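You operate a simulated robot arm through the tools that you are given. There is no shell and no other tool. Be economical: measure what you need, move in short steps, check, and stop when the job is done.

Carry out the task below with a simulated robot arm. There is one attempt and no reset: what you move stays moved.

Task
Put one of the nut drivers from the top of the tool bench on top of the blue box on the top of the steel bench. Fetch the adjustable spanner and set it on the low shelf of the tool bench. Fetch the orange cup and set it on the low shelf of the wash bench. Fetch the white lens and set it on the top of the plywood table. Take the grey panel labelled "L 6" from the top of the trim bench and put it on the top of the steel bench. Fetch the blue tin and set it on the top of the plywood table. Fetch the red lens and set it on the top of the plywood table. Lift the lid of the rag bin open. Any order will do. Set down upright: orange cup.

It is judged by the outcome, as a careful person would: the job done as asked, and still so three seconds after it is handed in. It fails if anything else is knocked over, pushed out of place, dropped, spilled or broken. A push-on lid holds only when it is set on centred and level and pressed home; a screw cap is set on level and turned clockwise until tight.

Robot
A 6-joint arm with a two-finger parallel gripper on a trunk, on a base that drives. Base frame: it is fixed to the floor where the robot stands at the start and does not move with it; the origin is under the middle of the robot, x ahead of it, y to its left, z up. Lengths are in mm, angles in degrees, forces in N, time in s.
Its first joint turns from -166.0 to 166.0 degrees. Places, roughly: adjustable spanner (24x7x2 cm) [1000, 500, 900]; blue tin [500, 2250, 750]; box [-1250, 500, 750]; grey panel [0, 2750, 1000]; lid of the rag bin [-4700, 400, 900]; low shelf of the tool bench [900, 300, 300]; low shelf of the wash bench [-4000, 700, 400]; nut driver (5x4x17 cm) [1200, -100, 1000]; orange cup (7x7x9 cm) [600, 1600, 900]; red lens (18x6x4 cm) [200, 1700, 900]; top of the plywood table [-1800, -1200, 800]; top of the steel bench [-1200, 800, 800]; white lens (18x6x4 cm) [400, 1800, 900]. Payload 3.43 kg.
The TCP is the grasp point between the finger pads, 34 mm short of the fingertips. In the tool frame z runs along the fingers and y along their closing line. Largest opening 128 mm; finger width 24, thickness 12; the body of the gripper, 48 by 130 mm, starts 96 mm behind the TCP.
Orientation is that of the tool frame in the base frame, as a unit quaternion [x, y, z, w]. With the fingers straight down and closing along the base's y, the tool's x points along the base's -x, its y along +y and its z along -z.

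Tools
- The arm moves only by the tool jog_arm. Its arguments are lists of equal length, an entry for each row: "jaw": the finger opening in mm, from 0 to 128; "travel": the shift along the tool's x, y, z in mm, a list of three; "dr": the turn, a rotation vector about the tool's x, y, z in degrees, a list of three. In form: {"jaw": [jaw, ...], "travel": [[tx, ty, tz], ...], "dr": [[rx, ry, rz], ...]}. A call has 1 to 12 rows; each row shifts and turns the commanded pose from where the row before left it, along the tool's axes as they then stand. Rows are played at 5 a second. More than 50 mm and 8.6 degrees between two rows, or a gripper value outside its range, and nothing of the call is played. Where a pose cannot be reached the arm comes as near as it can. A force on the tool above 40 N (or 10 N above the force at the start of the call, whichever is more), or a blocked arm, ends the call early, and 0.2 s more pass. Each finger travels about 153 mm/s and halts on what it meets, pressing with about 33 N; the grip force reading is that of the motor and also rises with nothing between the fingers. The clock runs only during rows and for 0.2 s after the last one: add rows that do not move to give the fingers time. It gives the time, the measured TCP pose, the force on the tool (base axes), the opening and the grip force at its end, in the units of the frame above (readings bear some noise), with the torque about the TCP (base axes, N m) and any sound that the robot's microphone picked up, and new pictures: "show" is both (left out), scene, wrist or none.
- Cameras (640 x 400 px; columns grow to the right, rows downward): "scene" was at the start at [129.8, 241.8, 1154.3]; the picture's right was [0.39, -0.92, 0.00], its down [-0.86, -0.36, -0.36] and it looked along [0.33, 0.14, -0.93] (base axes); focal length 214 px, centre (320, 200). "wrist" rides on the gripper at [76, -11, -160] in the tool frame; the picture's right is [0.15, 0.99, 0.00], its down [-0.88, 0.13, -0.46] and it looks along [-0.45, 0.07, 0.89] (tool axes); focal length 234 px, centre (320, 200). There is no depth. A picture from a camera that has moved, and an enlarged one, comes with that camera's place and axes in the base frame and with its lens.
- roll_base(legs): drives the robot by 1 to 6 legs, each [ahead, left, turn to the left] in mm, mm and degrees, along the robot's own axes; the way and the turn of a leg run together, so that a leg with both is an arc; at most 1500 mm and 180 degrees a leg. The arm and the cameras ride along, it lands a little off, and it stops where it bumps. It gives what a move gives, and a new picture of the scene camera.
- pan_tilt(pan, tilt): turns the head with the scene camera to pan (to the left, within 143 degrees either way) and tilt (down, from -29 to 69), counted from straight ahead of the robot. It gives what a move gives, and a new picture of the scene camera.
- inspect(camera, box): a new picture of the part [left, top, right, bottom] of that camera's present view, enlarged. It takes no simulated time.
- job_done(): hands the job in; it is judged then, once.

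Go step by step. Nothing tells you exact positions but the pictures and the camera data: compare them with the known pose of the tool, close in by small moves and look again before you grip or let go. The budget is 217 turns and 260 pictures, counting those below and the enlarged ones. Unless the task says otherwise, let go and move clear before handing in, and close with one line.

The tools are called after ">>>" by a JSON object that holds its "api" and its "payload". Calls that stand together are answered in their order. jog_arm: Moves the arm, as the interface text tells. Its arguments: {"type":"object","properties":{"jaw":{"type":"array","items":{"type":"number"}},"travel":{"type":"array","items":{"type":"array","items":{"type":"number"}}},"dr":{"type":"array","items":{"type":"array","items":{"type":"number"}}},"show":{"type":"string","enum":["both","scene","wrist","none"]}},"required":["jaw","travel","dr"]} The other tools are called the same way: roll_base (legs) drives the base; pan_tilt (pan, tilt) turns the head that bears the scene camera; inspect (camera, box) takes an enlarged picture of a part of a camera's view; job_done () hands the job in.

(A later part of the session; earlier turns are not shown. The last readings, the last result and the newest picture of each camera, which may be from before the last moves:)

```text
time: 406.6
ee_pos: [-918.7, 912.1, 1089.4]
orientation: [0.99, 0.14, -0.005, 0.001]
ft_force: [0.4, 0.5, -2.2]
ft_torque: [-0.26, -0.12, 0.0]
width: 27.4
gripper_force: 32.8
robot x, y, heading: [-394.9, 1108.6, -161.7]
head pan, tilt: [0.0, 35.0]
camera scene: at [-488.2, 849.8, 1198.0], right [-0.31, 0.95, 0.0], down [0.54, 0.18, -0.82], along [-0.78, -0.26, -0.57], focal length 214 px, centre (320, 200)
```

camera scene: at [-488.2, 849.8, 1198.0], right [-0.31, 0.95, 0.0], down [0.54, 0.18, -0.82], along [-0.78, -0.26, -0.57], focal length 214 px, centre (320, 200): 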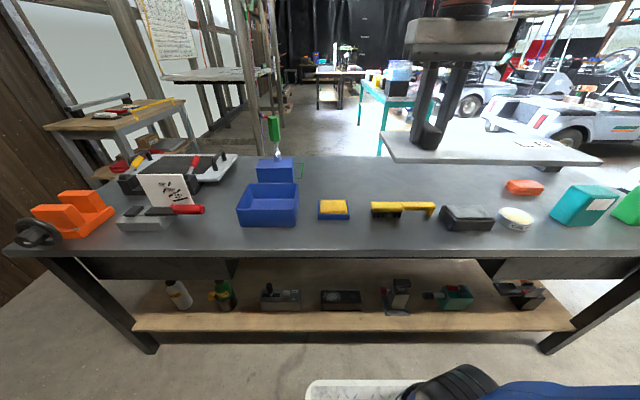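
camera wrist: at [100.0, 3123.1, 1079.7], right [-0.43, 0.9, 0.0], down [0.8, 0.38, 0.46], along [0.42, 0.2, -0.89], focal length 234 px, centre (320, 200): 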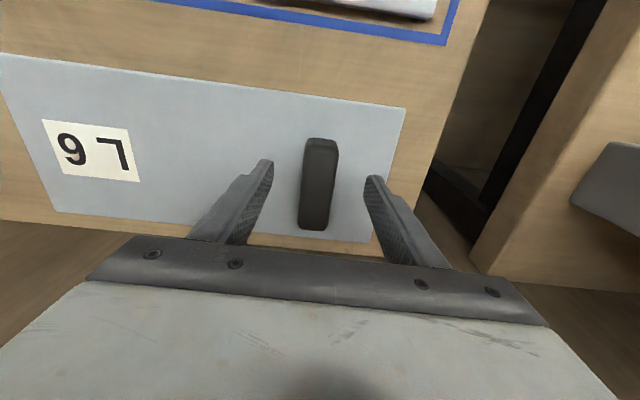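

Nut driver still stands on its box. There is clear space behind the sponge and brush; drive 100 mm nearer, extend and lower the panel.

>>> {"api": "roll_base", "payload": {"legs": [[100, 0, 0]]}}

>>> {"api": "jog_arm", "payload": {"jaw": [10, 10, 10, 10, 10, 10, 10, 10, 10, 10, 10, 10], "travel": [[-43, -5, 0], [-43, -5, 0], [-43, -5, 0], [-43, -5, 0], [-43, -5, 0], [-43, -5, 0], [-42, -4, 0], [0, 0, 45], [0, 0, 45], [0, 0, 45], [0, 0, 45], [0, 0, 45]], "dr": [[0, 0, 0], [0, 0, 0], [0, 0, 0], [0, 0, 0], [0, 0, 0], [0, 0, 0], [0, 0, 0], [0, 0, 0], [0, 0, 0], [0, 0, 0], [0, 0, 0], [0, 0, 0]], "show": "scene"}}

```text
time: 407.8
ee_pos: [-1012.6, 881.6, 1089.3]
orientation: [0.99, 0.139, -0.005, 0.0]
ft_force: [-0.2, -0.1, -3.3]
ft_torque: [-0.25, -0.1, -0.01]
width: 27.5
gripper_force: 33.7
robot x, y, heading: [-490.4, 1080.0, -161.8]
head pan, tilt: [0.0, 35.0]
camera scene: at [-583.6, 818.6, 1198.0], right [-0.31, 0.95, 0.0], down [0.55, 0.18, -0.82], along [-0.78, -0.26, -0.57], focal length 214 px, centre (320, 200)
```

scene: 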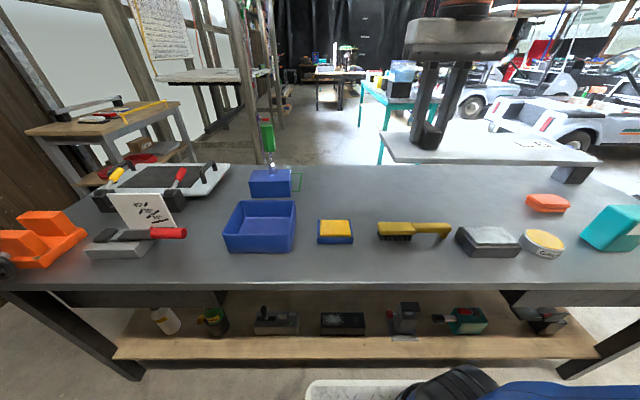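

```text
time: 410.4
ee_pos: [-1311.8, 831.5, 867.9]
orientation: [0.99, 0.139, -0.005, 0.001]
ft_force: [-0.5, 0.5, -1.7]
ft_torque: [-0.28, -0.1, -0.04]
width: 27.8
gripper_force: 33.6
robot x, y, heading: [-494.9, 1076.7, -161.7]
head pan, tilt: [0.0, 35.0]
camera scene: at [-583.5, 818.6, 1198.0], right [-0.31, 0.95, 0.0], down [0.54, 0.18, -0.82], along [-0.78, -0.26, -0.57], focal length 214 px, centre (320, 200)
```

scene: 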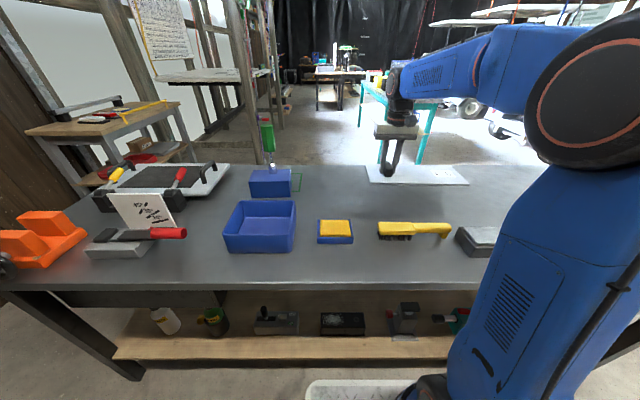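

Panel over free space. Lower to contact and release.

>>> {"api": "jog_arm", "payload": {"jaw": [10, 10, 10, 10, 10, 10, 10, 10, 10], "travel": [[0, 0, 20], [0, 0, 15], [0, 0, 6], [0, 0, 4], [0, 0, 4], [0, 0, 4], [0, 0, 4], [0, 0, 4], [0, 0, 4]], "dr": [[0, 0, 0], [0, 0, 0], [0, 0, 0], [0, 0, 0], [0, 0, 0], [0, 0, 0], [0, 0, 0], [0, 0, 0], [0, 0, 0]], "show": "none"}}

>>> {"api": "inspect", "payload": {"camera": "scene", "box": [340, 110, 500, 210]}}

```text
time: 412.6
ee_pos: [-1314.0, 830.6, 806.1]
orientation: [0.99, 0.14, -0.008, 0.002]
ft_force: [1.3, 0.1, 10.5]
ft_torque: [0.48, -0.86, -0.07]
width: 27.7
gripper_force: 33.3
robot x, y, heading: [-490.3, 1080.1, -162.1]
head pan, tilt: [0.0, 35.0]
stopped in row 9: the force on the tool passed its limit at 42 N (the readings are from after the stop); the commanded pose is now the measured one
```

```text
4.00 times, centred on (420, 160) of scene
camera zoom: at [-583.2, 818.7, 1198.1], right [-0.31, 0.95, 0.0], down [0.54, 0.18, -0.82], along [-0.78, -0.26, -0.57], focal length 858 px, centre (-80, 360)
```

zoom: 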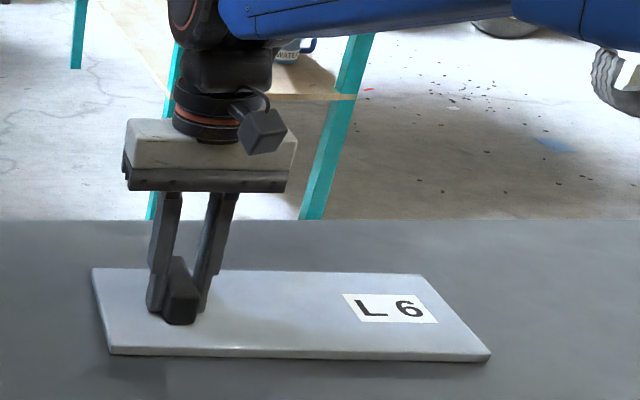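

Panel rests on the steel bench. Release, rise and retract.

>>> {"api": "jog_arm", "payload": {"jaw": [20, 32, 40, 60, 60, 60, 60, 60, 60], "travel": [[0, 0, -1.5], [0, 0, 0], [0, 0, 0], [0, 0, 0], [0, 0, -20], [0, 0, -45], [0, 0, -45], [0, 0, -45], [0, 0, -45]], "dr": [[0, 0, 0], [0, 0, 0], [0, 0, 0], [0, 0, 0], [0, 0, 0], [0, 0, 0], [0, 0, 0], [0, 0, 0], [0, 0, 0]], "show": "none"}}

>>> {"api": "jog_arm", "payload": {"jaw": [90, 110, 110, 110, 110, 110, 110, 110, 110], "travel": [[43, 0, -10], [43, 0, -10], [43, 0, -10], [43, 0, -10], [43, 0, -10], [43, 0, -10], [43, 0, -10], [30, 0, 0], [0, 0, 0]], "dr": [[0, 0, 0], [0, 0, 0], [0, 0, 0], [0, 0, 0], [0, 0, 0], [0, 0, 0], [0, 0, 0], [0, 0, 0], [0, 0, 0]], "show": "scene"}}

```text
time: 414.6
ee_pos: [-1311.8, 829.9, 1005.5]
orientation: [0.99, 0.139, -0.007, 0.001]
ft_force: [-0.2, 0.2, -0.8]
ft_torque: [-0.02, -0.02, 0.02]
width: 60.1
gripper_force: 0.0
robot x, y, heading: [-491.4, 1078.0, -161.9]
head pan, tilt: [0.0, 35.0]
```

```text
time: 416.6
ee_pos: [-991.4, 924.5, 1071.0]
orientation: [0.99, 0.139, -0.008, 0.002]
ft_force: [-0.1, 0.1, 0.1]
ft_torque: [-0.02, 0.03, 0.01]
width: 110.0
gripper_force: 0.0
robot x, y, heading: [-494.3, 1080.1, -162.1]
head pan, tilt: [0.0, 35.0]
camera scene: at [-583.6, 818.6, 1198.0], right [-0.31, 0.95, 0.0], down [0.55, 0.18, -0.82], along [-0.78, -0.26, -0.57], focal length 214 px, centre (320, 200)
```

scene: 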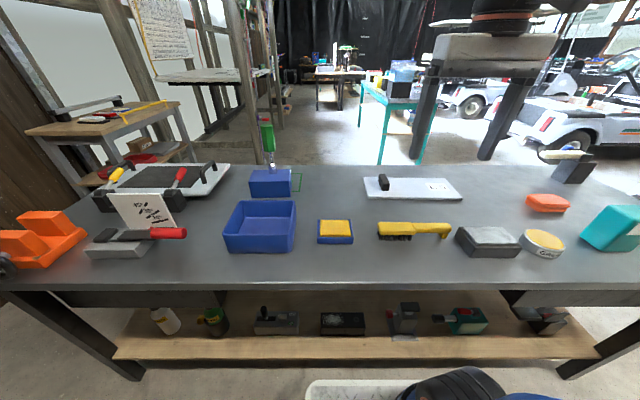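

Panel done. Now the orange cup: turn around and approach it on the trim bench.

>>> {"api": "roll_base", "payload": {"legs": [[-100, 0, 0], [0, 0, 90], [0, 0, 90], [0, 120, 0], [180, 0, 0]]}}

>>> {"api": "inspect", "payload": {"camera": "scene", "box": [330, 80, 530, 210]}}

```text
time: 427.3
ee_pos: [246.1, 1427.0, 1071.6]
orientation: [-0.13, 0.991, 0.001, 0.007]
ft_force: [-0.5, 0.8, -0.3]
ft_torque: [-0.01, -0.01, -0.01]
width: 110.2
gripper_force: 0.0
robot x, y, heading: [-258.7, 1280.3, 17.2]
head pan, tilt: [0.0, 35.0]
camera scene: at [-163.4, 1539.8, 1198.0], right [0.29, -0.96, 0.0], down [-0.55, -0.17, -0.82], along [0.78, 0.24, -0.57], focal length 214 px, centre (320, 200)
```

scene: 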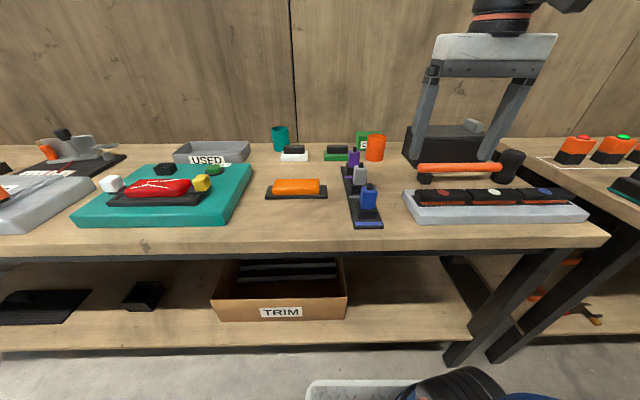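

```text
3.08 times, centred on (430, 145) of scene
camera zoom: at [-163.4, 1539.8, 1198.0], right [0.29, -0.96, 0.0], down [-0.55, -0.17, -0.82], along [0.78, 0.24, -0.57], focal length 660 px, centre (-18, 369)
```

zoom: 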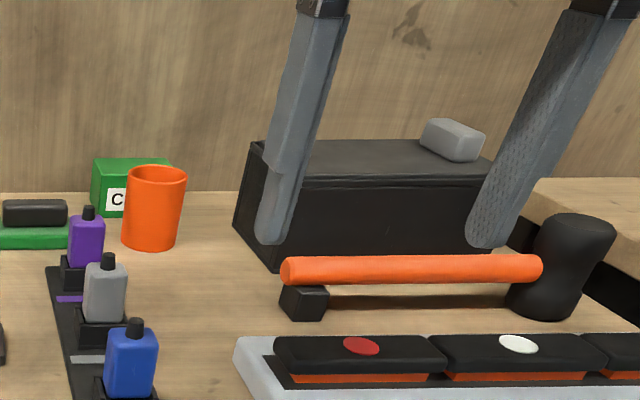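

Cup at ≈(628,1566). Nudge the base 80 mm closer and go above the cup.

>>> {"api": "roll_base", "payload": {"legs": [[80, 0, 0]]}}

>>> {"api": "jog_arm", "payload": {"jaw": [100, 90, 90, 90, 90, 90, 90, 90, 90, 90], "travel": [[-40.7, 4, 0], [-40.7, 4, 0], [-40.7, 4, 0], [-40.7, 4, 0], [-40.7, 4, 0], [-40.7, 4, 0], [-40.7, 4, 0], [-36, 4, 0], [0, 0, 10], [0, 0, 0]], "dr": [[0, 0, 0], [0, 0, 0], [0, 0, 0], [0, 0, 0], [0, 0, 0], [0, 0, 0], [0, 0, 0], [0, 0, 0], [0, 0, 0], [0, 0, 0]], "show": "wrist"}}

```text
time: 428.3
ee_pos: [322.3, 1450.9, 1071.6]
orientation: [-0.131, 0.991, 0.002, 0.007]
ft_force: [-0.7, -0.8, 0.5]
ft_torque: [-0.01, -0.01, 0.02]
width: 110.3
gripper_force: 0.1
robot x, y, heading: [-181.7, 1304.0, 17.3]
head pan, tilt: [0.0, 35.0]
camera scene: at [-87.8, 1563.3, 1198.0], right [0.3, -0.96, 0.0], down [-0.55, -0.17, -0.82], along [0.78, 0.24, -0.57], focal length 214 px, centre (320, 200)
```

scene: 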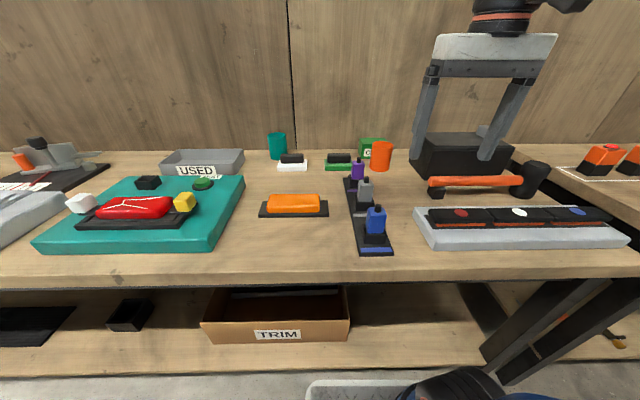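

```text
time: 430.5
ee_pos: [624.1, 1565.7, 1068.0]
orientation: [-0.131, 0.991, 0.002, 0.008]
ft_force: [0.1, -0.7, -0.7]
ft_torque: [0.0, 0.01, -0.01]
width: 89.8
gripper_force: 0.0
robot x, y, heading: [-180.6, 1303.0, 17.1]
head pan, tilt: [0.0, 35.0]
camera wrist: at [552.6, 1534.1, 1225.2], right [-0.4, 0.92, 0.0], down [0.81, 0.35, 0.47], along [0.43, 0.19, -0.88], focal length 234 px, centre (320, 200)
```

wrist: 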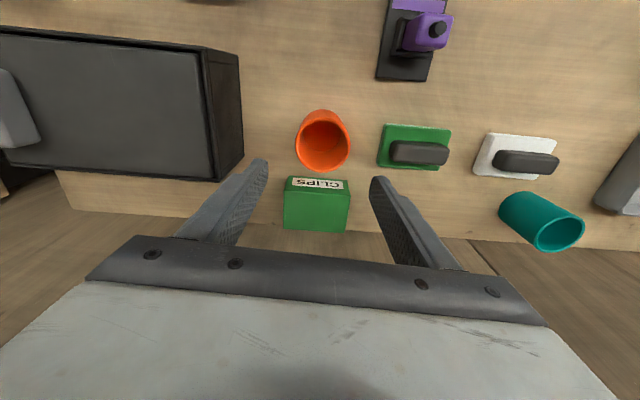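

Cup centred under the jaw. Descend and grip gently, lift.

>>> {"api": "jog_arm", "payload": {"jaw": [90, 90, 90, 90, 90, 78, 60, 60, 60, 60, 60], "travel": [[0, 1, 40], [0, 0, 45], [0, 0, 40], [0, 0, 18], [0, 0, 0], [0, 0, 0], [0, 0, 0], [0, 0, 0], [0, 0, -15], [0, 0, -40], [0, 0, -45]], "dr": [[0, -0.9, 0], [0, 0, 0], [0, 0, 0], [0, 0, 0], [0, 0, 0], [0, 0, 0], [0, 0, 0], [0, 0, 0], [0, 0, 0], [0, 0, 0], [0, 0, 0]], "show": "scene"}}

```text
time: 432.9
ee_pos: [623.3, 1565.6, 1024.5]
orientation: [-0.131, 0.991, 0.002, 0.015]
ft_force: [0.0, -0.3, -0.4]
ft_torque: [-0.01, 0.05, 0.0]
width: 66.7
gripper_force: 33.1
robot x, y, heading: [-184.5, 1301.0, 17.5]
head pan, tilt: [0.0, 35.0]
camera scene: at [-87.6, 1563.3, 1198.0], right [0.3, -0.96, 0.0], down [-0.55, -0.17, -0.82], along [0.78, 0.24, -0.57], focal length 214 px, centre (320, 200)
```

scene: 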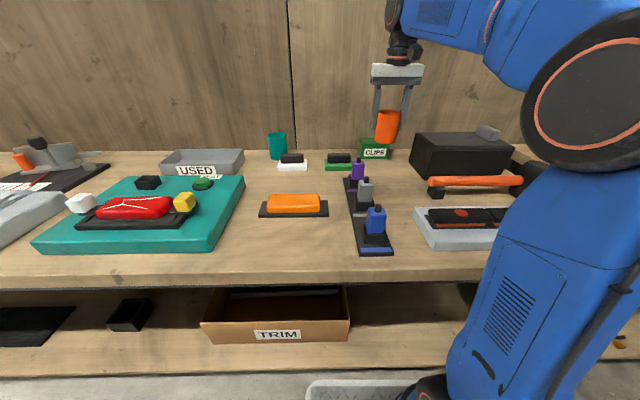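

Cup held. Level it, retract, and drive around the far end of the steel bench toward the wash bench.

>>> {"api": "jog_arm", "payload": {"jaw": [60, 60, 60, 60, 60, 60, 60, 60, 60], "travel": [[0, 0, -20], [41, -4, -8], [41, -4, -8], [41, -4, -8], [41, -4, -8], [41, -4, -8], [41, -4, -8], [41, -4, -8], [41, -4, -8]], "dr": [[0, 1.7, 0], [0, 0, 0], [0, 0, 0], [0, 0, 0], [0, 0, 0], [0, 0, 0], [0, 0, 0], [0, 0, 0], [0, 0, 0]], "show": "none"}}

>>> {"api": "roll_base", "payload": {"legs": [[-270, 0, 0], [0, 1040, 0], [0, 0, 90], [0, 0, 90]]}}

```text
time: 434.9
ee_pos: [312.1, 1446.8, 1106.7]
orientation: [-0.131, 0.991, 0.0, 0.001]
ft_force: [1.8, 0.5, 0.0]
ft_torque: [-0.03, 0.02, 0.01]
width: 66.9
gripper_force: 33.1
robot x, y, heading: [-183.0, 1304.7, 17.3]
head pan, tilt: [0.0, 35.0]
```

```text
time: 449.4
ee_pos: [-1244.9, 2076.6, 1107.0]
orientation: [0.993, 0.121, 0.0, 0.001]
ft_force: [-0.6, 0.7, 0.2]
ft_torque: [0.02, 0.02, 0.03]
width: 66.7
gripper_force: 33.3
robot x, y, heading: [-751.9, 2209.3, -163.8]
head pan, tilt: [0.0, 35.0]
camera scene: at [-850.1, 1952.7, 1198.0], right [-0.28, 0.96, 0.0], down [0.55, 0.16, -0.82], along [-0.79, -0.23, -0.57], focal length 214 px, centre (320, 200)
```

scene: 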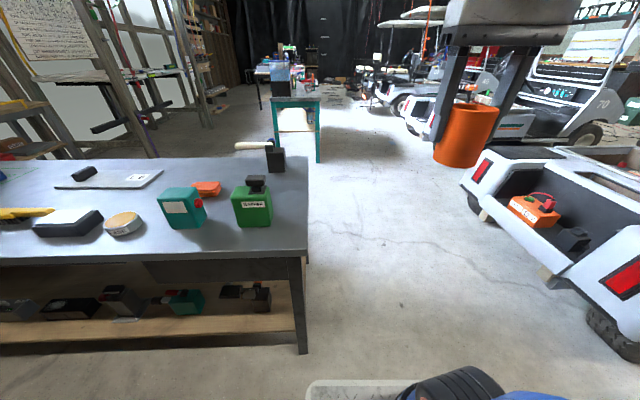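

A golf cart is on the right and the steel bench end on the left; the teal wash bench is ahead. Shift right a bit and drive ahead.

>>> {"api": "roll_base", "payload": {"legs": [[0, -120, 0], [1350, 0, 0]]}}

```text
time: 456.9
ee_pos: [-2559.3, 1810.3, 1107.0]
orientation: [0.992, 0.126, -0.001, 0.0]
ft_force: [-0.3, 1.0, 0.9]
ft_torque: [-0.01, -0.01, -0.02]
width: 66.9
gripper_force: 32.7
robot x, y, heading: [-2062.1, 1948.2, -163.8]
head pan, tilt: [0.0, 35.0]
camera scene: at [-2164.1, 1690.6, 1198.0], right [-0.28, 0.96, 0.0], down [0.55, 0.16, -0.82], along [-0.79, -0.23, -0.57], focal length 214 px, centre (320, 200)
```

scene: 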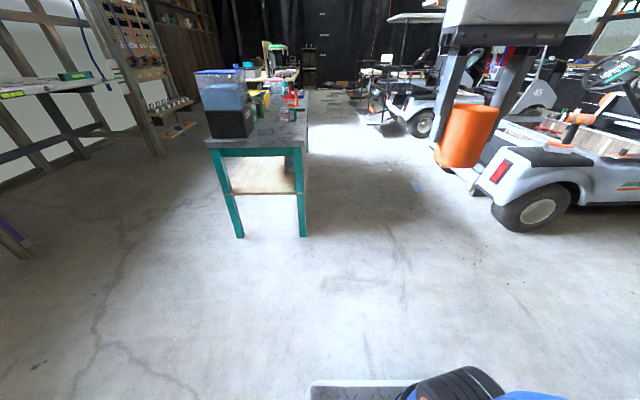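

The teal wash bench's near end faces me: top ≈z 745, low shelf ≈z 400. Since the cup is held from above, I'll set it on the bench top's near corner, regrip it from the side, and then insert it onto the low shelf. Drive up.

>>> {"api": "roll_base", "payload": {"legs": [[580, 480, 0]]}}

>>> {"api": "inspect", "payload": {"camera": "scene", "box": [200, 60, 480, 260]}}

```text
time: 461.0
ee_pos: [-2982.5, 1176.4, 1106.7]
orientation: [0.992, 0.127, -0.001, 0.001]
ft_force: [-1.1, 0.2, -0.6]
ft_torque: [0.01, 0.02, 0.01]
width: 66.4
gripper_force: 32.7
robot x, y, heading: [-2484.2, 1315.9, -163.2]
head pan, tilt: [0.0, 35.0]
camera scene: at [-2586.7, 1057.8, 1198.0], right [-0.29, 0.96, 0.0], down [0.55, 0.16, -0.82], along [-0.78, -0.24, -0.57], focal length 214 px, centre (320, 200)
```

scene: 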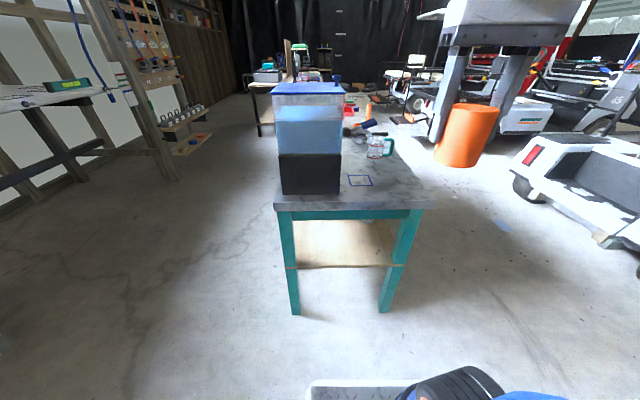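

```text
2.00 times, centred on (340, 160) of scene
camera zoom: at [-2586.7, 1057.8, 1198.0], right [-0.29, 0.96, 0.0], down [0.55, 0.16, -0.82], along [-0.78, -0.24, -0.57], focal length 429 px, centre (280, 280)
```

zoom: 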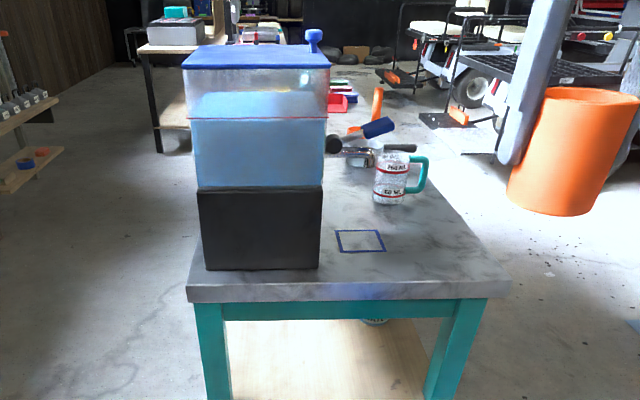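

There is free space on the near right part of the bench top. Extend over it and lower.

>>> {"api": "jog_arm", "payload": {"jaw": [60, 60, 60, 60, 60, 60, 60, 60, 60, 60, 60], "travel": [[-45, -4, 0], [-45, -4, 0], [-45, -4, 0], [-45, -4, 0], [-45, -4, 0], [-45, -4, 0], [-45, -4, 0], [-45, -2, 0], [0, 0, 45], [0, 0, 45], [0, 0, 45]], "dr": [[0, 0, 0], [0, 0, 0], [0, 0, 0], [0, 0, 0], [0, 0, 0], [0, 0, 0], [0, 0, 0], [0, 0, 0], [0, 0, 0], [0, 0, 0], [0, 0, 0]], "show": "none"}}

>>> {"api": "jog_arm", "payload": {"jaw": [60, 60, 60], "travel": [[0, 0, 45], [0, 0, 40], [0, 0, 0]], "dr": [[0, 0, 0], [0, 0, 0], [0, 0, 0]], "show": "none"}}

>>> {"api": "inspect", "payload": {"camera": "scene", "box": [260, 90, 460, 230]}}

```text
time: 463.4
ee_pos: [-3339.0, 1115.6, 971.4]
orientation: [0.992, 0.126, -0.001, 0.001]
ft_force: [0.0, 0.4, -0.6]
ft_torque: [-0.01, 0.05, 0.03]
width: 66.7
gripper_force: 32.7
robot x, y, heading: [-2484.5, 1323.5, -163.0]
head pan, tilt: [0.0, 35.0]
```

```text
time: 464.2
ee_pos: [-3336.4, 1116.9, 884.7]
orientation: [0.992, 0.126, -0.001, 0.001]
ft_force: [0.5, -0.5, 0.1]
ft_torque: [0.04, 0.01, -0.01]
width: 66.9
gripper_force: 32.9
robot x, y, heading: [-2488.1, 1313.4, -163.1]
head pan, tilt: [0.0, 35.0]
```

```text
2.86 times, centred on (360, 160) of scene
camera zoom: at [-2586.7, 1057.7, 1198.0], right [-0.29, 0.96, 0.0], down [0.55, 0.16, -0.82], along [-0.78, -0.24, -0.57], focal length 613 px, centre (206, 314)
```

zoom: 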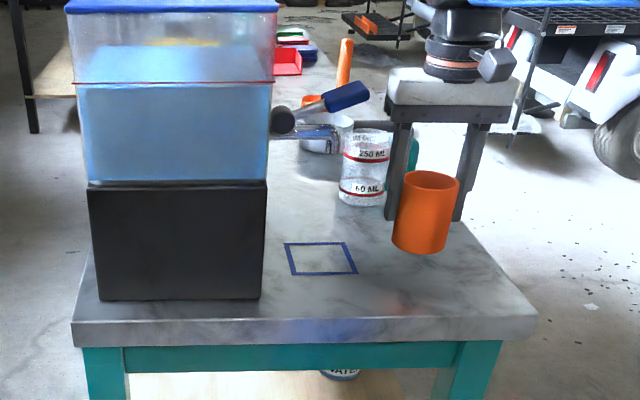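

Lower the cup to the bench top.

>>> {"api": "jog_arm", "payload": {"jaw": [60, 60, 60, 60, 60, 60, 60, 60, 60], "travel": [[-12, 0, 25], [0, 0, 25], [0, 0, 8], [0, 0, 4], [0, 0, 4], [0, 0, 4], [0, 0, 4], [0, 0, 4], [0, 0, 4]], "dr": [[0, 0, 0], [0, 0, 0], [0, 0, 0], [0, 0, 0], [0, 0, 0], [0, 0, 0], [0, 0, 0], [0, 0, 0], [0, 0, 0]], "show": "none"}}

```text
time: 464.9
ee_pos: [-3351.1, 1113.5, 841.5]
orientation: [0.992, 0.126, -0.004, 0.002]
ft_force: [8.9, 0.0, 10.9]
ft_torque: [-0.21, -0.37, 0.07]
width: 66.5
gripper_force: 33.1
robot x, y, heading: [-2489.4, 1315.5, -163.4]
head pan, tilt: [0.0, 35.0]
stopped in row 3: the force on the tool passed its limit at 50 N (the readings are from after the stop); the commanded pose is now the measured one
```

>>> {"api": "inspect", "payload": {"camera": "scene", "box": [300, 100, 440, 220]}}

```text
3.33 times, centred on (370, 160) of scene
camera zoom: at [-2585.8, 1057.9, 1198.1], right [-0.29, 0.96, 0.0], down [0.55, 0.16, -0.82], along [-0.78, -0.24, -0.57], focal length 715 px, centre (153, 333)
```

zoom: 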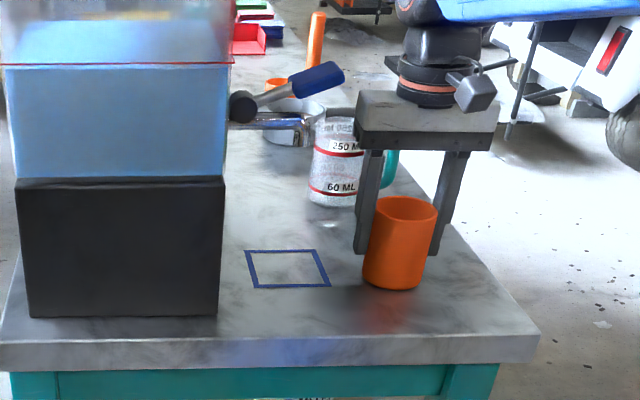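

The cup stands upright on the bench top (z≈772). Release, rise, back off and tilt the tool 60°.

>>> {"api": "jog_arm", "payload": {"jaw": [66, 72, 80, 84, 84, 84, 84, 84, 84, 84], "travel": [[0, 0, -0.5], [0, 0, 0], [0, 0, 0], [0, 0, 0], [0, 0, -30], [0, 0, -45], [0, 0, -45], [0, 0, -40], [45, 0, 0], [45, 0, 0]], "dr": [[0, 0, 0], [0, 0, 0], [0, 0, 0], [0, 0, 0], [0, 0, 0], [0, 0, 0], [0, 0, 0], [0, 0, 0], [0, 0, 0], [0, 0, 0]], "show": "none"}}

>>> {"api": "jog_arm", "payload": {"jaw": [84, 84, 84, 84, 84, 84, 84, 84, 84, 84, 84, 84], "travel": [[30, 0, 0], [0, 0, 0], [0, 0, 0], [0, 0, 0], [0, 0, 0], [0, 0, 0], [0, 0, 0], [0, 0, 0], [37, 0, 21], [37, 0, 21], [24, 0, 14], [0, 0, 0]], "dr": [[0, -7.5, 0], [0, -7.5, 0], [0, -7.5, 0], [0, -7.5, 0], [0, -7.5, 0], [0, -7.5, 0], [0, -7.5, 0], [0, -7.5, 0], [0, 0, 0], [0, 0, 0], [0, 0, 0], [0, 0, 0]], "show": "wrist"}}

```text
time: 467.1
ee_pos: [-3263.9, 1134.9, 999.4]
orientation: [0.992, 0.125, -0.003, 0.001]
ft_force: [0.4, -0.5, -0.6]
ft_torque: [0.02, -0.1, 0.01]
width: 84.0
gripper_force: 0.1
robot x, y, heading: [-2483.3, 1314.0, -163.4]
head pan, tilt: [0.0, 35.0]
```

```text
time: 469.7
ee_pos: [-3234.0, 1143.0, 886.3]
orientation: [0.857, 0.109, -0.5, 0.065]
ft_force: [0.5, -0.1, 0.4]
ft_torque: [0.0, 0.02, -0.02]
width: 83.9
gripper_force: 0.0
robot x, y, heading: [-2487.3, 1319.5, -163.2]
head pan, tilt: [0.0, 35.0]
camera wrist: at [-3066.2, 1198.8, 898.6], right [0.32, -0.94, -0.13], down [0.0, -0.13, 0.99], along [-0.95, -0.31, -0.05], focal length 234 px, centre (320, 200)
```

wrist: 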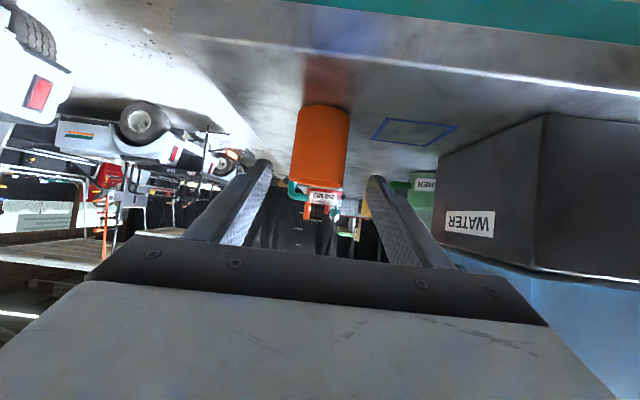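

Cup is centred between the fingers. Advance 133 mm, grip, and lift slightly.

>>> {"api": "jog_arm", "payload": {"jaw": [84, 84, 84, 84, 72, 55, 55, 55, 55], "travel": [[0, 0, 45], [0, 0, 45], [0, 0, 43], [0, 0, 0], [0, 0, 0], [0, 0, 0], [0, 0, 0], [-20, 0, -11], [-20, 0, -11]], "dr": [[0, 0, 0], [0, 0, 0], [0, 0, 0], [0, 0, 0], [0, 0, 0], [0, 0, 0], [0, 0, 0], [0, 0, 0], [0, 0, 0]], "show": "none"}}

>>> {"api": "inspect", "payload": {"camera": "scene", "box": [300, 100, 440, 220]}}

```text
time: 471.7
ee_pos: [-3346.2, 1114.7, 867.0]
orientation: [0.857, 0.111, -0.5, 0.063]
ft_force: [0.4, 0.0, -0.4]
ft_torque: [0.01, 0.04, 0.02]
width: 65.7
gripper_force: 32.8
robot x, y, heading: [-2487.6, 1312.9, -163.2]
head pan, tilt: [0.0, 35.0]
```

```text
3.33 times, centred on (370, 160) of scene
camera zoom: at [-2586.7, 1057.8, 1198.0], right [-0.29, 0.96, 0.0], down [0.55, 0.16, -0.82], along [-0.78, -0.24, -0.57], focal length 715 px, centre (153, 333)
```

zoom: 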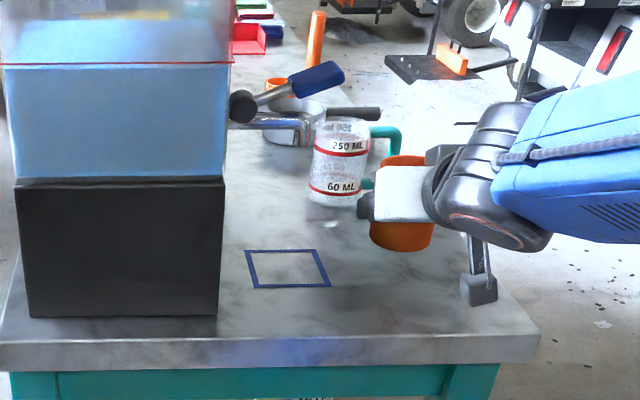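

Cup regripped from the side, upright. Back the base 450 mm (and 120 mm left), then extend and lower in front of the shelf.

>>> {"api": "roll_base", "payload": {"legs": [[-450, 0, 0], [0, 120, 0]]}}

>>> {"api": "jog_arm", "payload": {"jaw": [55, 55, 55, 55, 55, 55, 55, 55, 55, 55, 55, 55], "travel": [[-22, 0, 39], [-22, 0, 39], [-22, 0, 39], [-22, 0, 39], [-22, 0, 39], [38, 0, 22], [38, 0, 22], [38, 0, 22], [38, 0, 22], [38, 0, 22], [38, 0, 22], [38, 0, 22]], "dr": [[0, 0, 0], [0, 0, 0], [0, 0, 0], [0, 0, 0], [0, 0, 0], [0, 0, 0], [0, 0, 0], [0, 0, 0], [0, 0, 0], [0, 0, 0], [0, 0, 0], [0, 0, 0]], "show": "scene"}}

```text
time: 473.9
ee_pos: [-3018.6, 1209.5, 870.1]
orientation: [0.856, 0.11, -0.501, 0.065]
ft_force: [0.7, 0.3, -0.6]
ft_torque: [0.01, 0.01, -0.01]
width: 65.8
gripper_force: 32.6
robot x, y, heading: [-2161.1, 1412.3, -163.5]
head pan, tilt: [0.0, 35.0]
stopped in leg 1: the robot was blocked; the commanded pose is now the measured one
camera scene: at [-2259.6, 1155.0, 1198.0], right [-0.29, 0.96, 0.0], down [0.55, 0.17, -0.82], along [-0.78, -0.24, -0.57], focal length 214 px, centre (320, 200)
```

scene: 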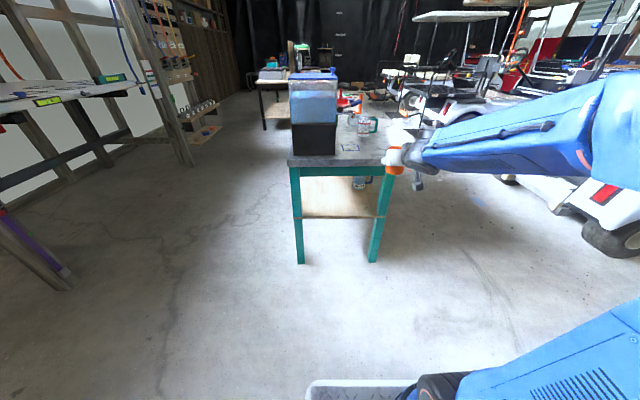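

```text
time: 475.4
ee_pos: [-3232.1, 1154.2, 809.2]
orientation: [0.868, 0.077, -0.485, 0.078]
ft_force: [-0.2, -0.3, 13.1]
ft_torque: [0.34, 0.4, 0.1]
width: 66.4
gripper_force: 9.6
robot x, y, heading: [-2161.7, 1414.5, -163.3]
head pan, tilt: [0.0, 35.0]
stopped in row 7: the force on the tool passed its limit at 90 N (the readings are from after the stop); the commanded pose is now the measured one
camera scene: at [-2259.2, 1154.9, 1198.1], right [-0.29, 0.96, 0.0], down [0.55, 0.17, -0.82], along [-0.78, -0.24, -0.57], focal length 214 px, centre (320, 200)
```

scene: 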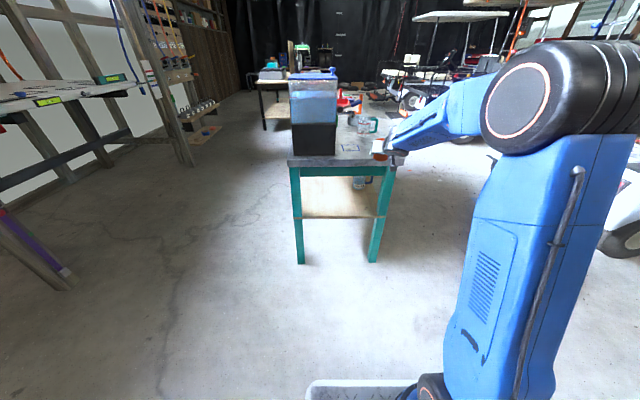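

The base was stopped behind (near the steel bench's back) so the cup touched the bench edge. Let me look closely.

>>> {"api": "inspect", "payload": {"camera": "scene", "box": [320, 110, 440, 190]}}

```text
5.00 times, centred on (380, 150) of scene
camera zoom: at [-2259.2, 1154.9, 1198.1], right [-0.29, 0.96, 0.0], down [0.55, 0.17, -0.82], along [-0.78, -0.24, -0.57], focal length 1072 px, centre (20, 450)
```

zoom: 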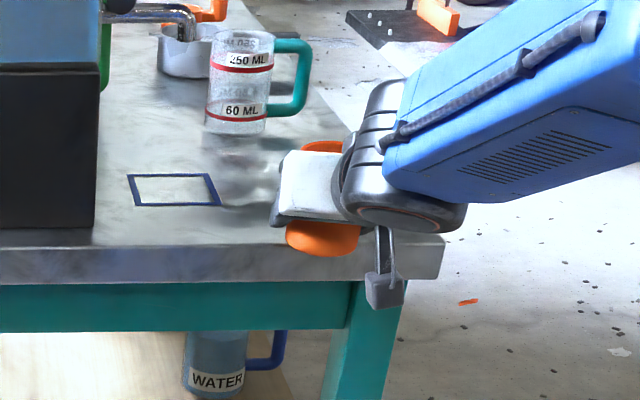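

The cup is still held, on the edge. Lift it, carry it fully over the bench top, and set it down again to re-seat the grip.

>>> {"api": "jog_arm", "payload": {"jaw": [50, 50, 50, 50, 50, 50, 50], "travel": [[-17, 0, -10], [-26, 0, -15], [-18, 0, 32], [-18, 0, 32], [-18, 0, 32], [0, 0, 0], [0, 0, 0]], "dr": [[0, 0, 0], [0, 0, 0], [0, 0, 0], [0, 0, 0], [0, 0, 0], [0, 0, 0], [0, 0, 0]], "show": "wrist"}}

>>> {"api": "inspect", "payload": {"camera": "scene", "box": [320, 90, 440, 170]}}

```text
time: 477.1
ee_pos: [-3344.4, 1135.5, 855.2]
orientation: [0.868, 0.078, -0.483, 0.078]
ft_force: [0.5, -0.5, -0.4]
ft_torque: [0.01, -0.03, 0.01]
width: 65.2
gripper_force: 33.0
robot x, y, heading: [-2157.5, 1414.7, -163.4]
head pan, tilt: [0.0, 35.0]
camera wrist: at [-3174.1, 1184.1, 871.6], right [0.28, -0.96, -0.06], down [-0.05, -0.08, 1.0], along [-0.96, -0.28, -0.08], focal length 234 px, centre (320, 200)
```

wrist: 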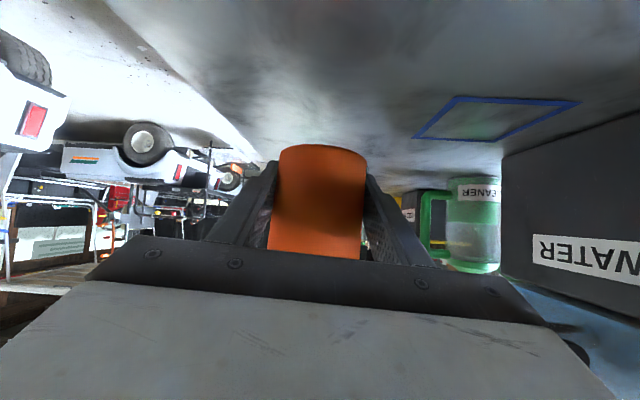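

```text
5.00 times, centred on (380, 130) of scene
camera zoom: at [-2259.7, 1154.9, 1198.0], right [-0.29, 0.96, 0.0], down [0.55, 0.17, -0.82], along [-0.78, -0.24, -0.57], focal length 1072 px, centre (20, 550)
```

zoom: 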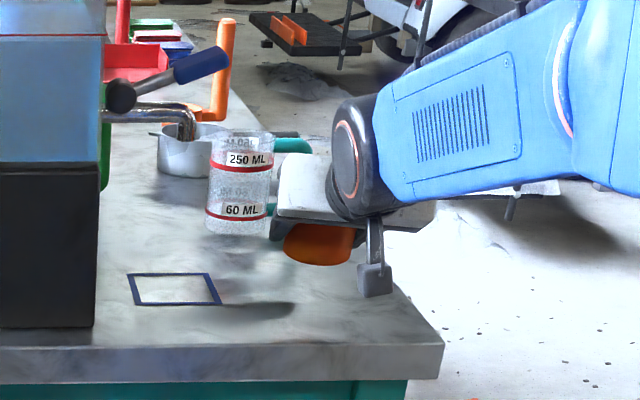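

Correct the tool attitude, lower the cup to the bench and let it settle.

>>> {"api": "jog_arm", "payload": {"jaw": [50, 50, 50, 50, 50, 50, 50, 50], "travel": [[0, 0, 0], [11, 0, 6], [4.3, 0, 2.5], [4.3, 0, 2.5], [3.5, 0, 2], [3.5, 0, 2], [3.5, 0, 2], [3.5, 0, 2]], "dr": [[-0.4, -1.9, -4.2], [0, 0, 0], [0, 0, 0], [0, 0, 0], [0, 0, 0], [0, 0, 0], [0, 0, 0], [0, 0, 0]], "show": "none"}}

>>> {"api": "inspect", "payload": {"camera": "scene", "box": [320, 90, 440, 170]}}

```text
time: 478.9
ee_pos: [-3342.0, 1132.8, 814.7]
orientation: [0.857, 0.108, -0.5, 0.064]
ft_force: [0.1, -0.1, -1.1]
ft_torque: [-0.01, -0.01, 0.0]
width: 65.2
gripper_force: 33.0
robot x, y, heading: [-2160.3, 1410.9, -163.1]
head pan, tilt: [0.0, 35.0]
```

```text
5.00 times, centred on (380, 130) of scene
camera zoom: at [-2259.8, 1154.9, 1198.0], right [-0.29, 0.96, 0.0], down [0.55, 0.17, -0.82], along [-0.78, -0.24, -0.57], focal length 1072 px, centre (20, 550)
```

zoom: 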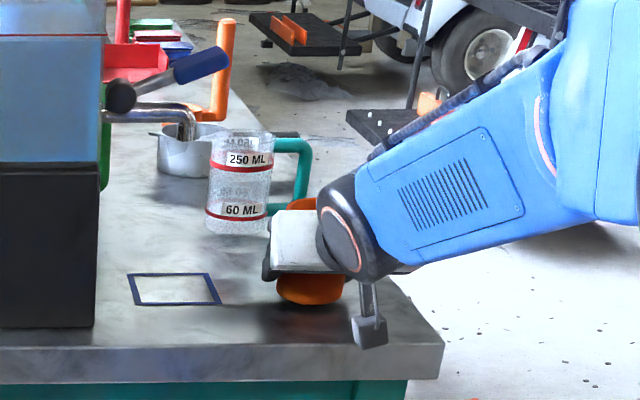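

>>> {"api": "jog_arm", "payload": {"jaw": [50, 50, 50, 50, 50, 50], "travel": [[2.6, 0, 1.5], [2.6, 0, 1.5], [2.6, 0, 1.5], [2.6, 0, 1.5], [2.6, 0, 1.5], [0, 0, 0]], "dr": [[0, 0, 0], [0, 0, 0], [0, 0, 0], [0, 0, 0], [0, 0, 0], [0, 0, 0]], "show": "none"}}

```text
time: 480.1
ee_pos: [-3343.4, 1134.0, 807.4]
orientation: [0.854, 0.11, -0.504, 0.066]
ft_force: [-0.7, -0.3, 9.5]
ft_torque: [0.12, -0.26, -0.01]
width: 65.3
gripper_force: 32.9
robot x, y, heading: [-2160.4, 1415.7, -163.1]
head pan, tilt: [0.0, 35.0]
stopped in row 6: the force on the tool passed its limit at 42 N (the readings are from after the stop); the commanded pose is now the measured one
```

Open to let the cup settle upright, then regrip 8 mm higher and lift.

>>> {"api": "jog_arm", "payload": {"jaw": [66, 72, 80, 80, 80, 72, 50, 50, 50, 50, 50], "travel": [[0, 0, 0], [0, 0, 0], [0, 0, 0], [0, 0, 0], [-7, 0, -4], [0, 0, 0], [0, 0, 0], [0, 0, 0], [0, 0, 0], [-17, 0, -10], [-26, 0, -15]], "dr": [[0, 0, 0], [0, 0, 0], [0, 0, 0], [0, 0, 0], [0, 0, 0], [0, 0, 0], [0, 0, 0], [0, 0, 0], [0, 0, 0], [0, 0, 0], [0, 0, 0]], "show": "wrist"}}

```text
time: 482.5
ee_pos: [-3343.9, 1134.0, 862.3]
orientation: [0.855, 0.11, -0.502, 0.065]
ft_force: [-0.4, 0.5, -0.9]
ft_torque: [-0.01, 0.03, 0.02]
width: 64.7
gripper_force: 32.8
robot x, y, heading: [-2160.6, 1414.4, -163.1]
head pan, tilt: [0.0, 35.0]
camera wrist: at [-3175.2, 1189.8, 872.8], right [0.32, -0.94, -0.13], down [0.0, -0.13, 0.99], along [-0.95, -0.32, -0.04], focal length 234 px, centre (320, 200)
```

wrist: 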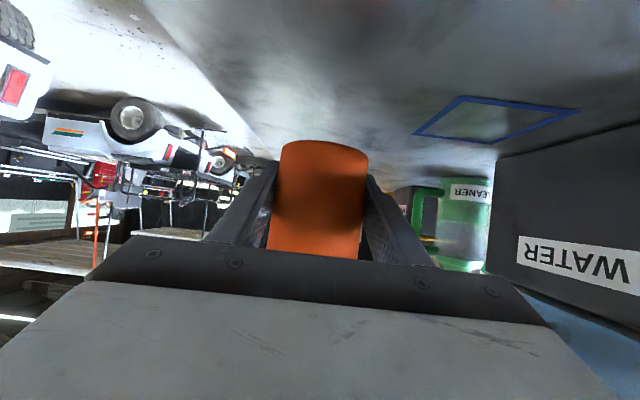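

Cup level in the grip. Pull back clear of the bench edge with a 120 mm left shift, then start lowering.

>>> {"api": "jog_arm", "payload": {"jaw": [50, 50, 50, 50, 50, 50, 50, 50], "travel": [[20, 24, -34.6], [20, 24, -34.6], [20, 24, -34.6], [20, 24, -34.6], [20, 24, -34.6], [34.6, 0, 20], [34.6, 0, 20], [0, 0, 0]], "dr": [[0, 0, 0], [0, 0, 0], [0, 0, 0], [0, 0, 0], [0, 0, 0], [0, 0, 0], [0, 0, 0], [0, 0, 0]], "show": "none"}}

>>> {"api": "jog_arm", "payload": {"jaw": [50, 50, 50, 50, 50], "travel": [[34.6, 0, 20], [34.6, 0, 20], [34.6, 0, 20], [34.6, 0, 20], [0, 0, 0]], "dr": [[0, 0, 0], [0, 0, 0], [0, 0, 0], [0, 0, 0], [0, 0, 0]], "show": "scene"}}

```text
time: 484.3
ee_pos: [-3120.5, 1068.5, 781.5]
orientation: [0.855, 0.11, -0.503, 0.066]
ft_force: [-0.7, 0.0, 0.0]
ft_torque: [0.01, 0.02, 0.0]
width: 64.6
gripper_force: 33.1
robot x, y, heading: [-2163.6, 1415.8, -163.1]
head pan, tilt: [0.0, 35.0]
```

```text
time: 485.5
ee_pos: [-3123.9, 1064.4, 618.1]
orientation: [0.855, 0.11, -0.503, 0.066]
ft_force: [-0.5, 0.1, -0.1]
ft_torque: [0.03, -0.04, -0.03]
width: 64.9
gripper_force: 33.1
robot x, y, heading: [-2157.0, 1413.2, -163.2]
head pan, tilt: [0.0, 35.0]
camera scene: at [-2259.8, 1154.8, 1198.0], right [-0.29, 0.96, 0.0], down [0.55, 0.17, -0.82], along [-0.78, -0.24, -0.57], focal length 214 px, centre (320, 200)
```

scene: 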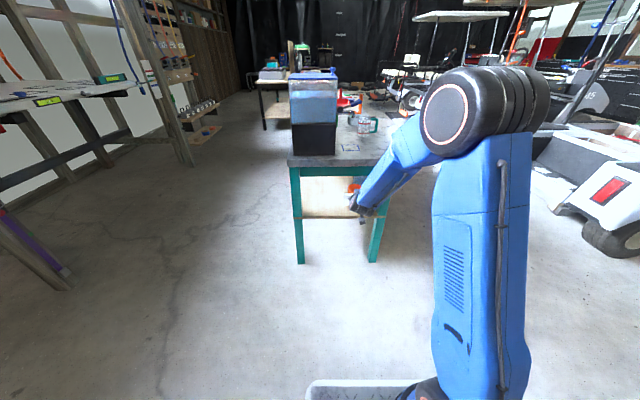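

Reach is fine. Lower to about 25 mm above shelf height.

>>> {"api": "jog_arm", "payload": {"jaw": [50, 50, 50, 50, 50], "travel": [[32, 0, 18.5], [32, 0, 18.5], [32, 0, 18.5], [28, 0, 16], [0, 0, 0]], "dr": [[0, 0, 0], [0, 0, 0], [0, 0, 0], [0, 0, 0], [0, 0, 0]], "show": "wrist"}}

>>> {"api": "inspect", "payload": {"camera": "scene", "box": [270, 140, 430, 270]}}

```text
time: 486.7
ee_pos: [-3125.6, 1065.6, 476.9]
orientation: [0.855, 0.111, -0.503, 0.063]
ft_force: [-0.4, 0.4, -0.5]
ft_torque: [0.03, 0.0, 0.01]
width: 64.7
gripper_force: 32.6
robot x, y, heading: [-2161.1, 1414.6, -163.2]
head pan, tilt: [0.0, 35.0]
camera wrist: at [-2957.4, 1120.5, 487.4], right [0.32, -0.94, -0.13], down [0.0, -0.14, 0.99], along [-0.95, -0.32, -0.04], focal length 234 px, centre (320, 200)
```

wrist: 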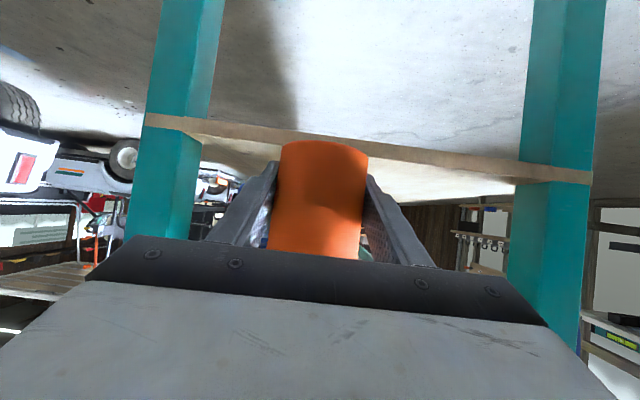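

```text
3.08 times, centred on (350, 205) of scene
camera zoom: at [-2259.9, 1154.8, 1198.0], right [-0.29, 0.96, 0.0], down [0.55, 0.17, -0.82], along [-0.78, -0.24, -0.57], focal length 660 px, centre (228, 185)
```

zoom: 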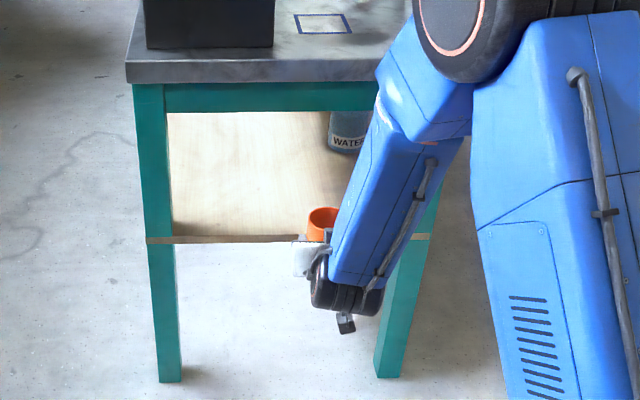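

Cup bottom is ~15 mm above the shelf. Raise 8 mm and slide straight in 190 mm between the legs.

>>> {"api": "jog_arm", "payload": {"jaw": [50, 50, 50, 50, 50, 50], "travel": [[-7, 0, -4], [-22, 0, 38], [-22, 0, 38], [-22, 0, 38], [-22, 0, 38], [-10, 0, 17]], "dr": [[0, 0, 0], [0, 0, 0], [0, 0, 0], [0, 0, 0], [0, 0, 0], [0, 0, 0]], "show": "none"}}

>>> {"api": "inspect", "payload": {"camera": "wrist", "box": [120, 40, 600, 260]}}

```text
time: 488.1
ee_pos: [-3314.2, 1015.4, 490.9]
orientation: [0.855, 0.11, -0.502, 0.066]
ft_force: [0.3, -0.2, 0.4]
ft_torque: [-0.04, -0.02, -0.02]
width: 64.7
gripper_force: 32.3
robot x, y, heading: [-2157.6, 1415.3, -163.1]
head pan, tilt: [0.0, 35.0]
```

```text
1.33 times, centred on (360, 150) of wrist
camera zoom: at [-3146.7, 1071.5, 500.6], right [0.32, -0.94, -0.13], down [0.0, -0.13, 0.99], along [-0.95, -0.32, -0.04], focal length 312 px, centre (267, 267)
```

zoom: 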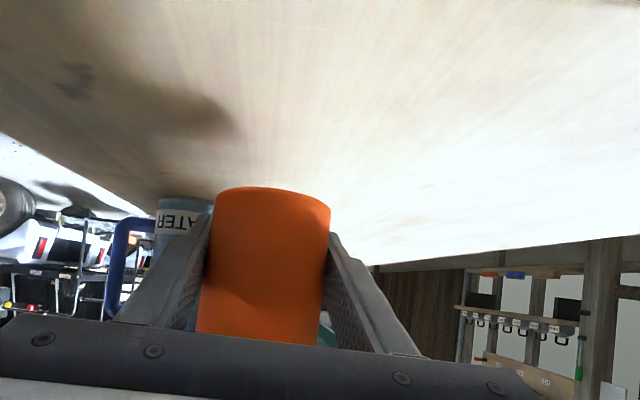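

Over the shelf. Lower gently to contact.

>>> {"api": "jog_arm", "payload": {"jaw": [50, 50, 50, 50, 50, 50, 50, 50, 50, 50], "travel": [[10.4, 0, 6], [2.6, 0, 1.5], [2.6, 0, 1.5], [2.6, 0, 1.5], [2.6, 0, 1.5], [2.6, 0, 1.5], [2.6, 0, 1.5], [2.6, 0, 1.5], [2.6, 0, 1.5], [2.6, 0, 1.5]], "dr": [[0, 0, 0], [0, 0, 0], [0, 0, 0], [0, 0, 0], [0, 0, 0], [0, 0, 0], [0, 0, 0], [0, 0, 0], [0, 0, 0], [0, 0, 0]], "show": "none"}}

```text
time: 490.3
ee_pos: [-3315.1, 1017.6, 451.5]
orientation: [0.854, 0.11, -0.504, 0.067]
ft_force: [3.0, 2.1, 13.8]
ft_torque: [0.4, -0.14, -0.04]
width: 64.7
gripper_force: 32.7
robot x, y, heading: [-2164.3, 1413.9, -163.2]
head pan, tilt: [0.0, 35.0]
```

Contact. Release and withdraw along the fingers.

>>> {"api": "jog_arm", "payload": {"jaw": [64, 70, 78, 86, 86, 86, 86, 86, 86], "travel": [[-0.5, 0, 0], [0, 0, 0], [0, 0, 0], [0, 0, 0], [0, 0, -25], [0, 0, -40], [0, 0, -40], [14, 0, -35], [20, 0, -35]], "dr": [[0, 0, 0], [0, 0, 0], [0, 0, 0], [0, 0, 0], [0, 0, 0], [0, 0, 0], [0, 0, 0], [0, 0, 0], [0, 0, 0]], "show": "wrist"}}

```text
time: 492.3
ee_pos: [-3151.3, 1061.8, 505.5]
orientation: [0.855, 0.109, -0.502, 0.065]
ft_force: [-0.2, 0.1, -0.2]
ft_torque: [0.02, 0.03, 0.01]
width: 86.0
gripper_force: 0.1
robot x, y, heading: [-2161.4, 1413.0, -163.0]
head pan, tilt: [0.0, 35.0]
camera wrist: at [-2983.2, 1117.0, 515.5], right [0.32, -0.94, -0.13], down [0.0, -0.13, 0.99], along [-0.95, -0.32, -0.04], focal length 234 px, centre (320, 200)
```

wrist: 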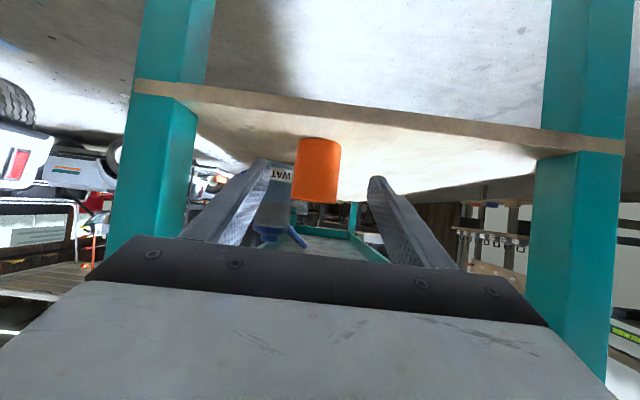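

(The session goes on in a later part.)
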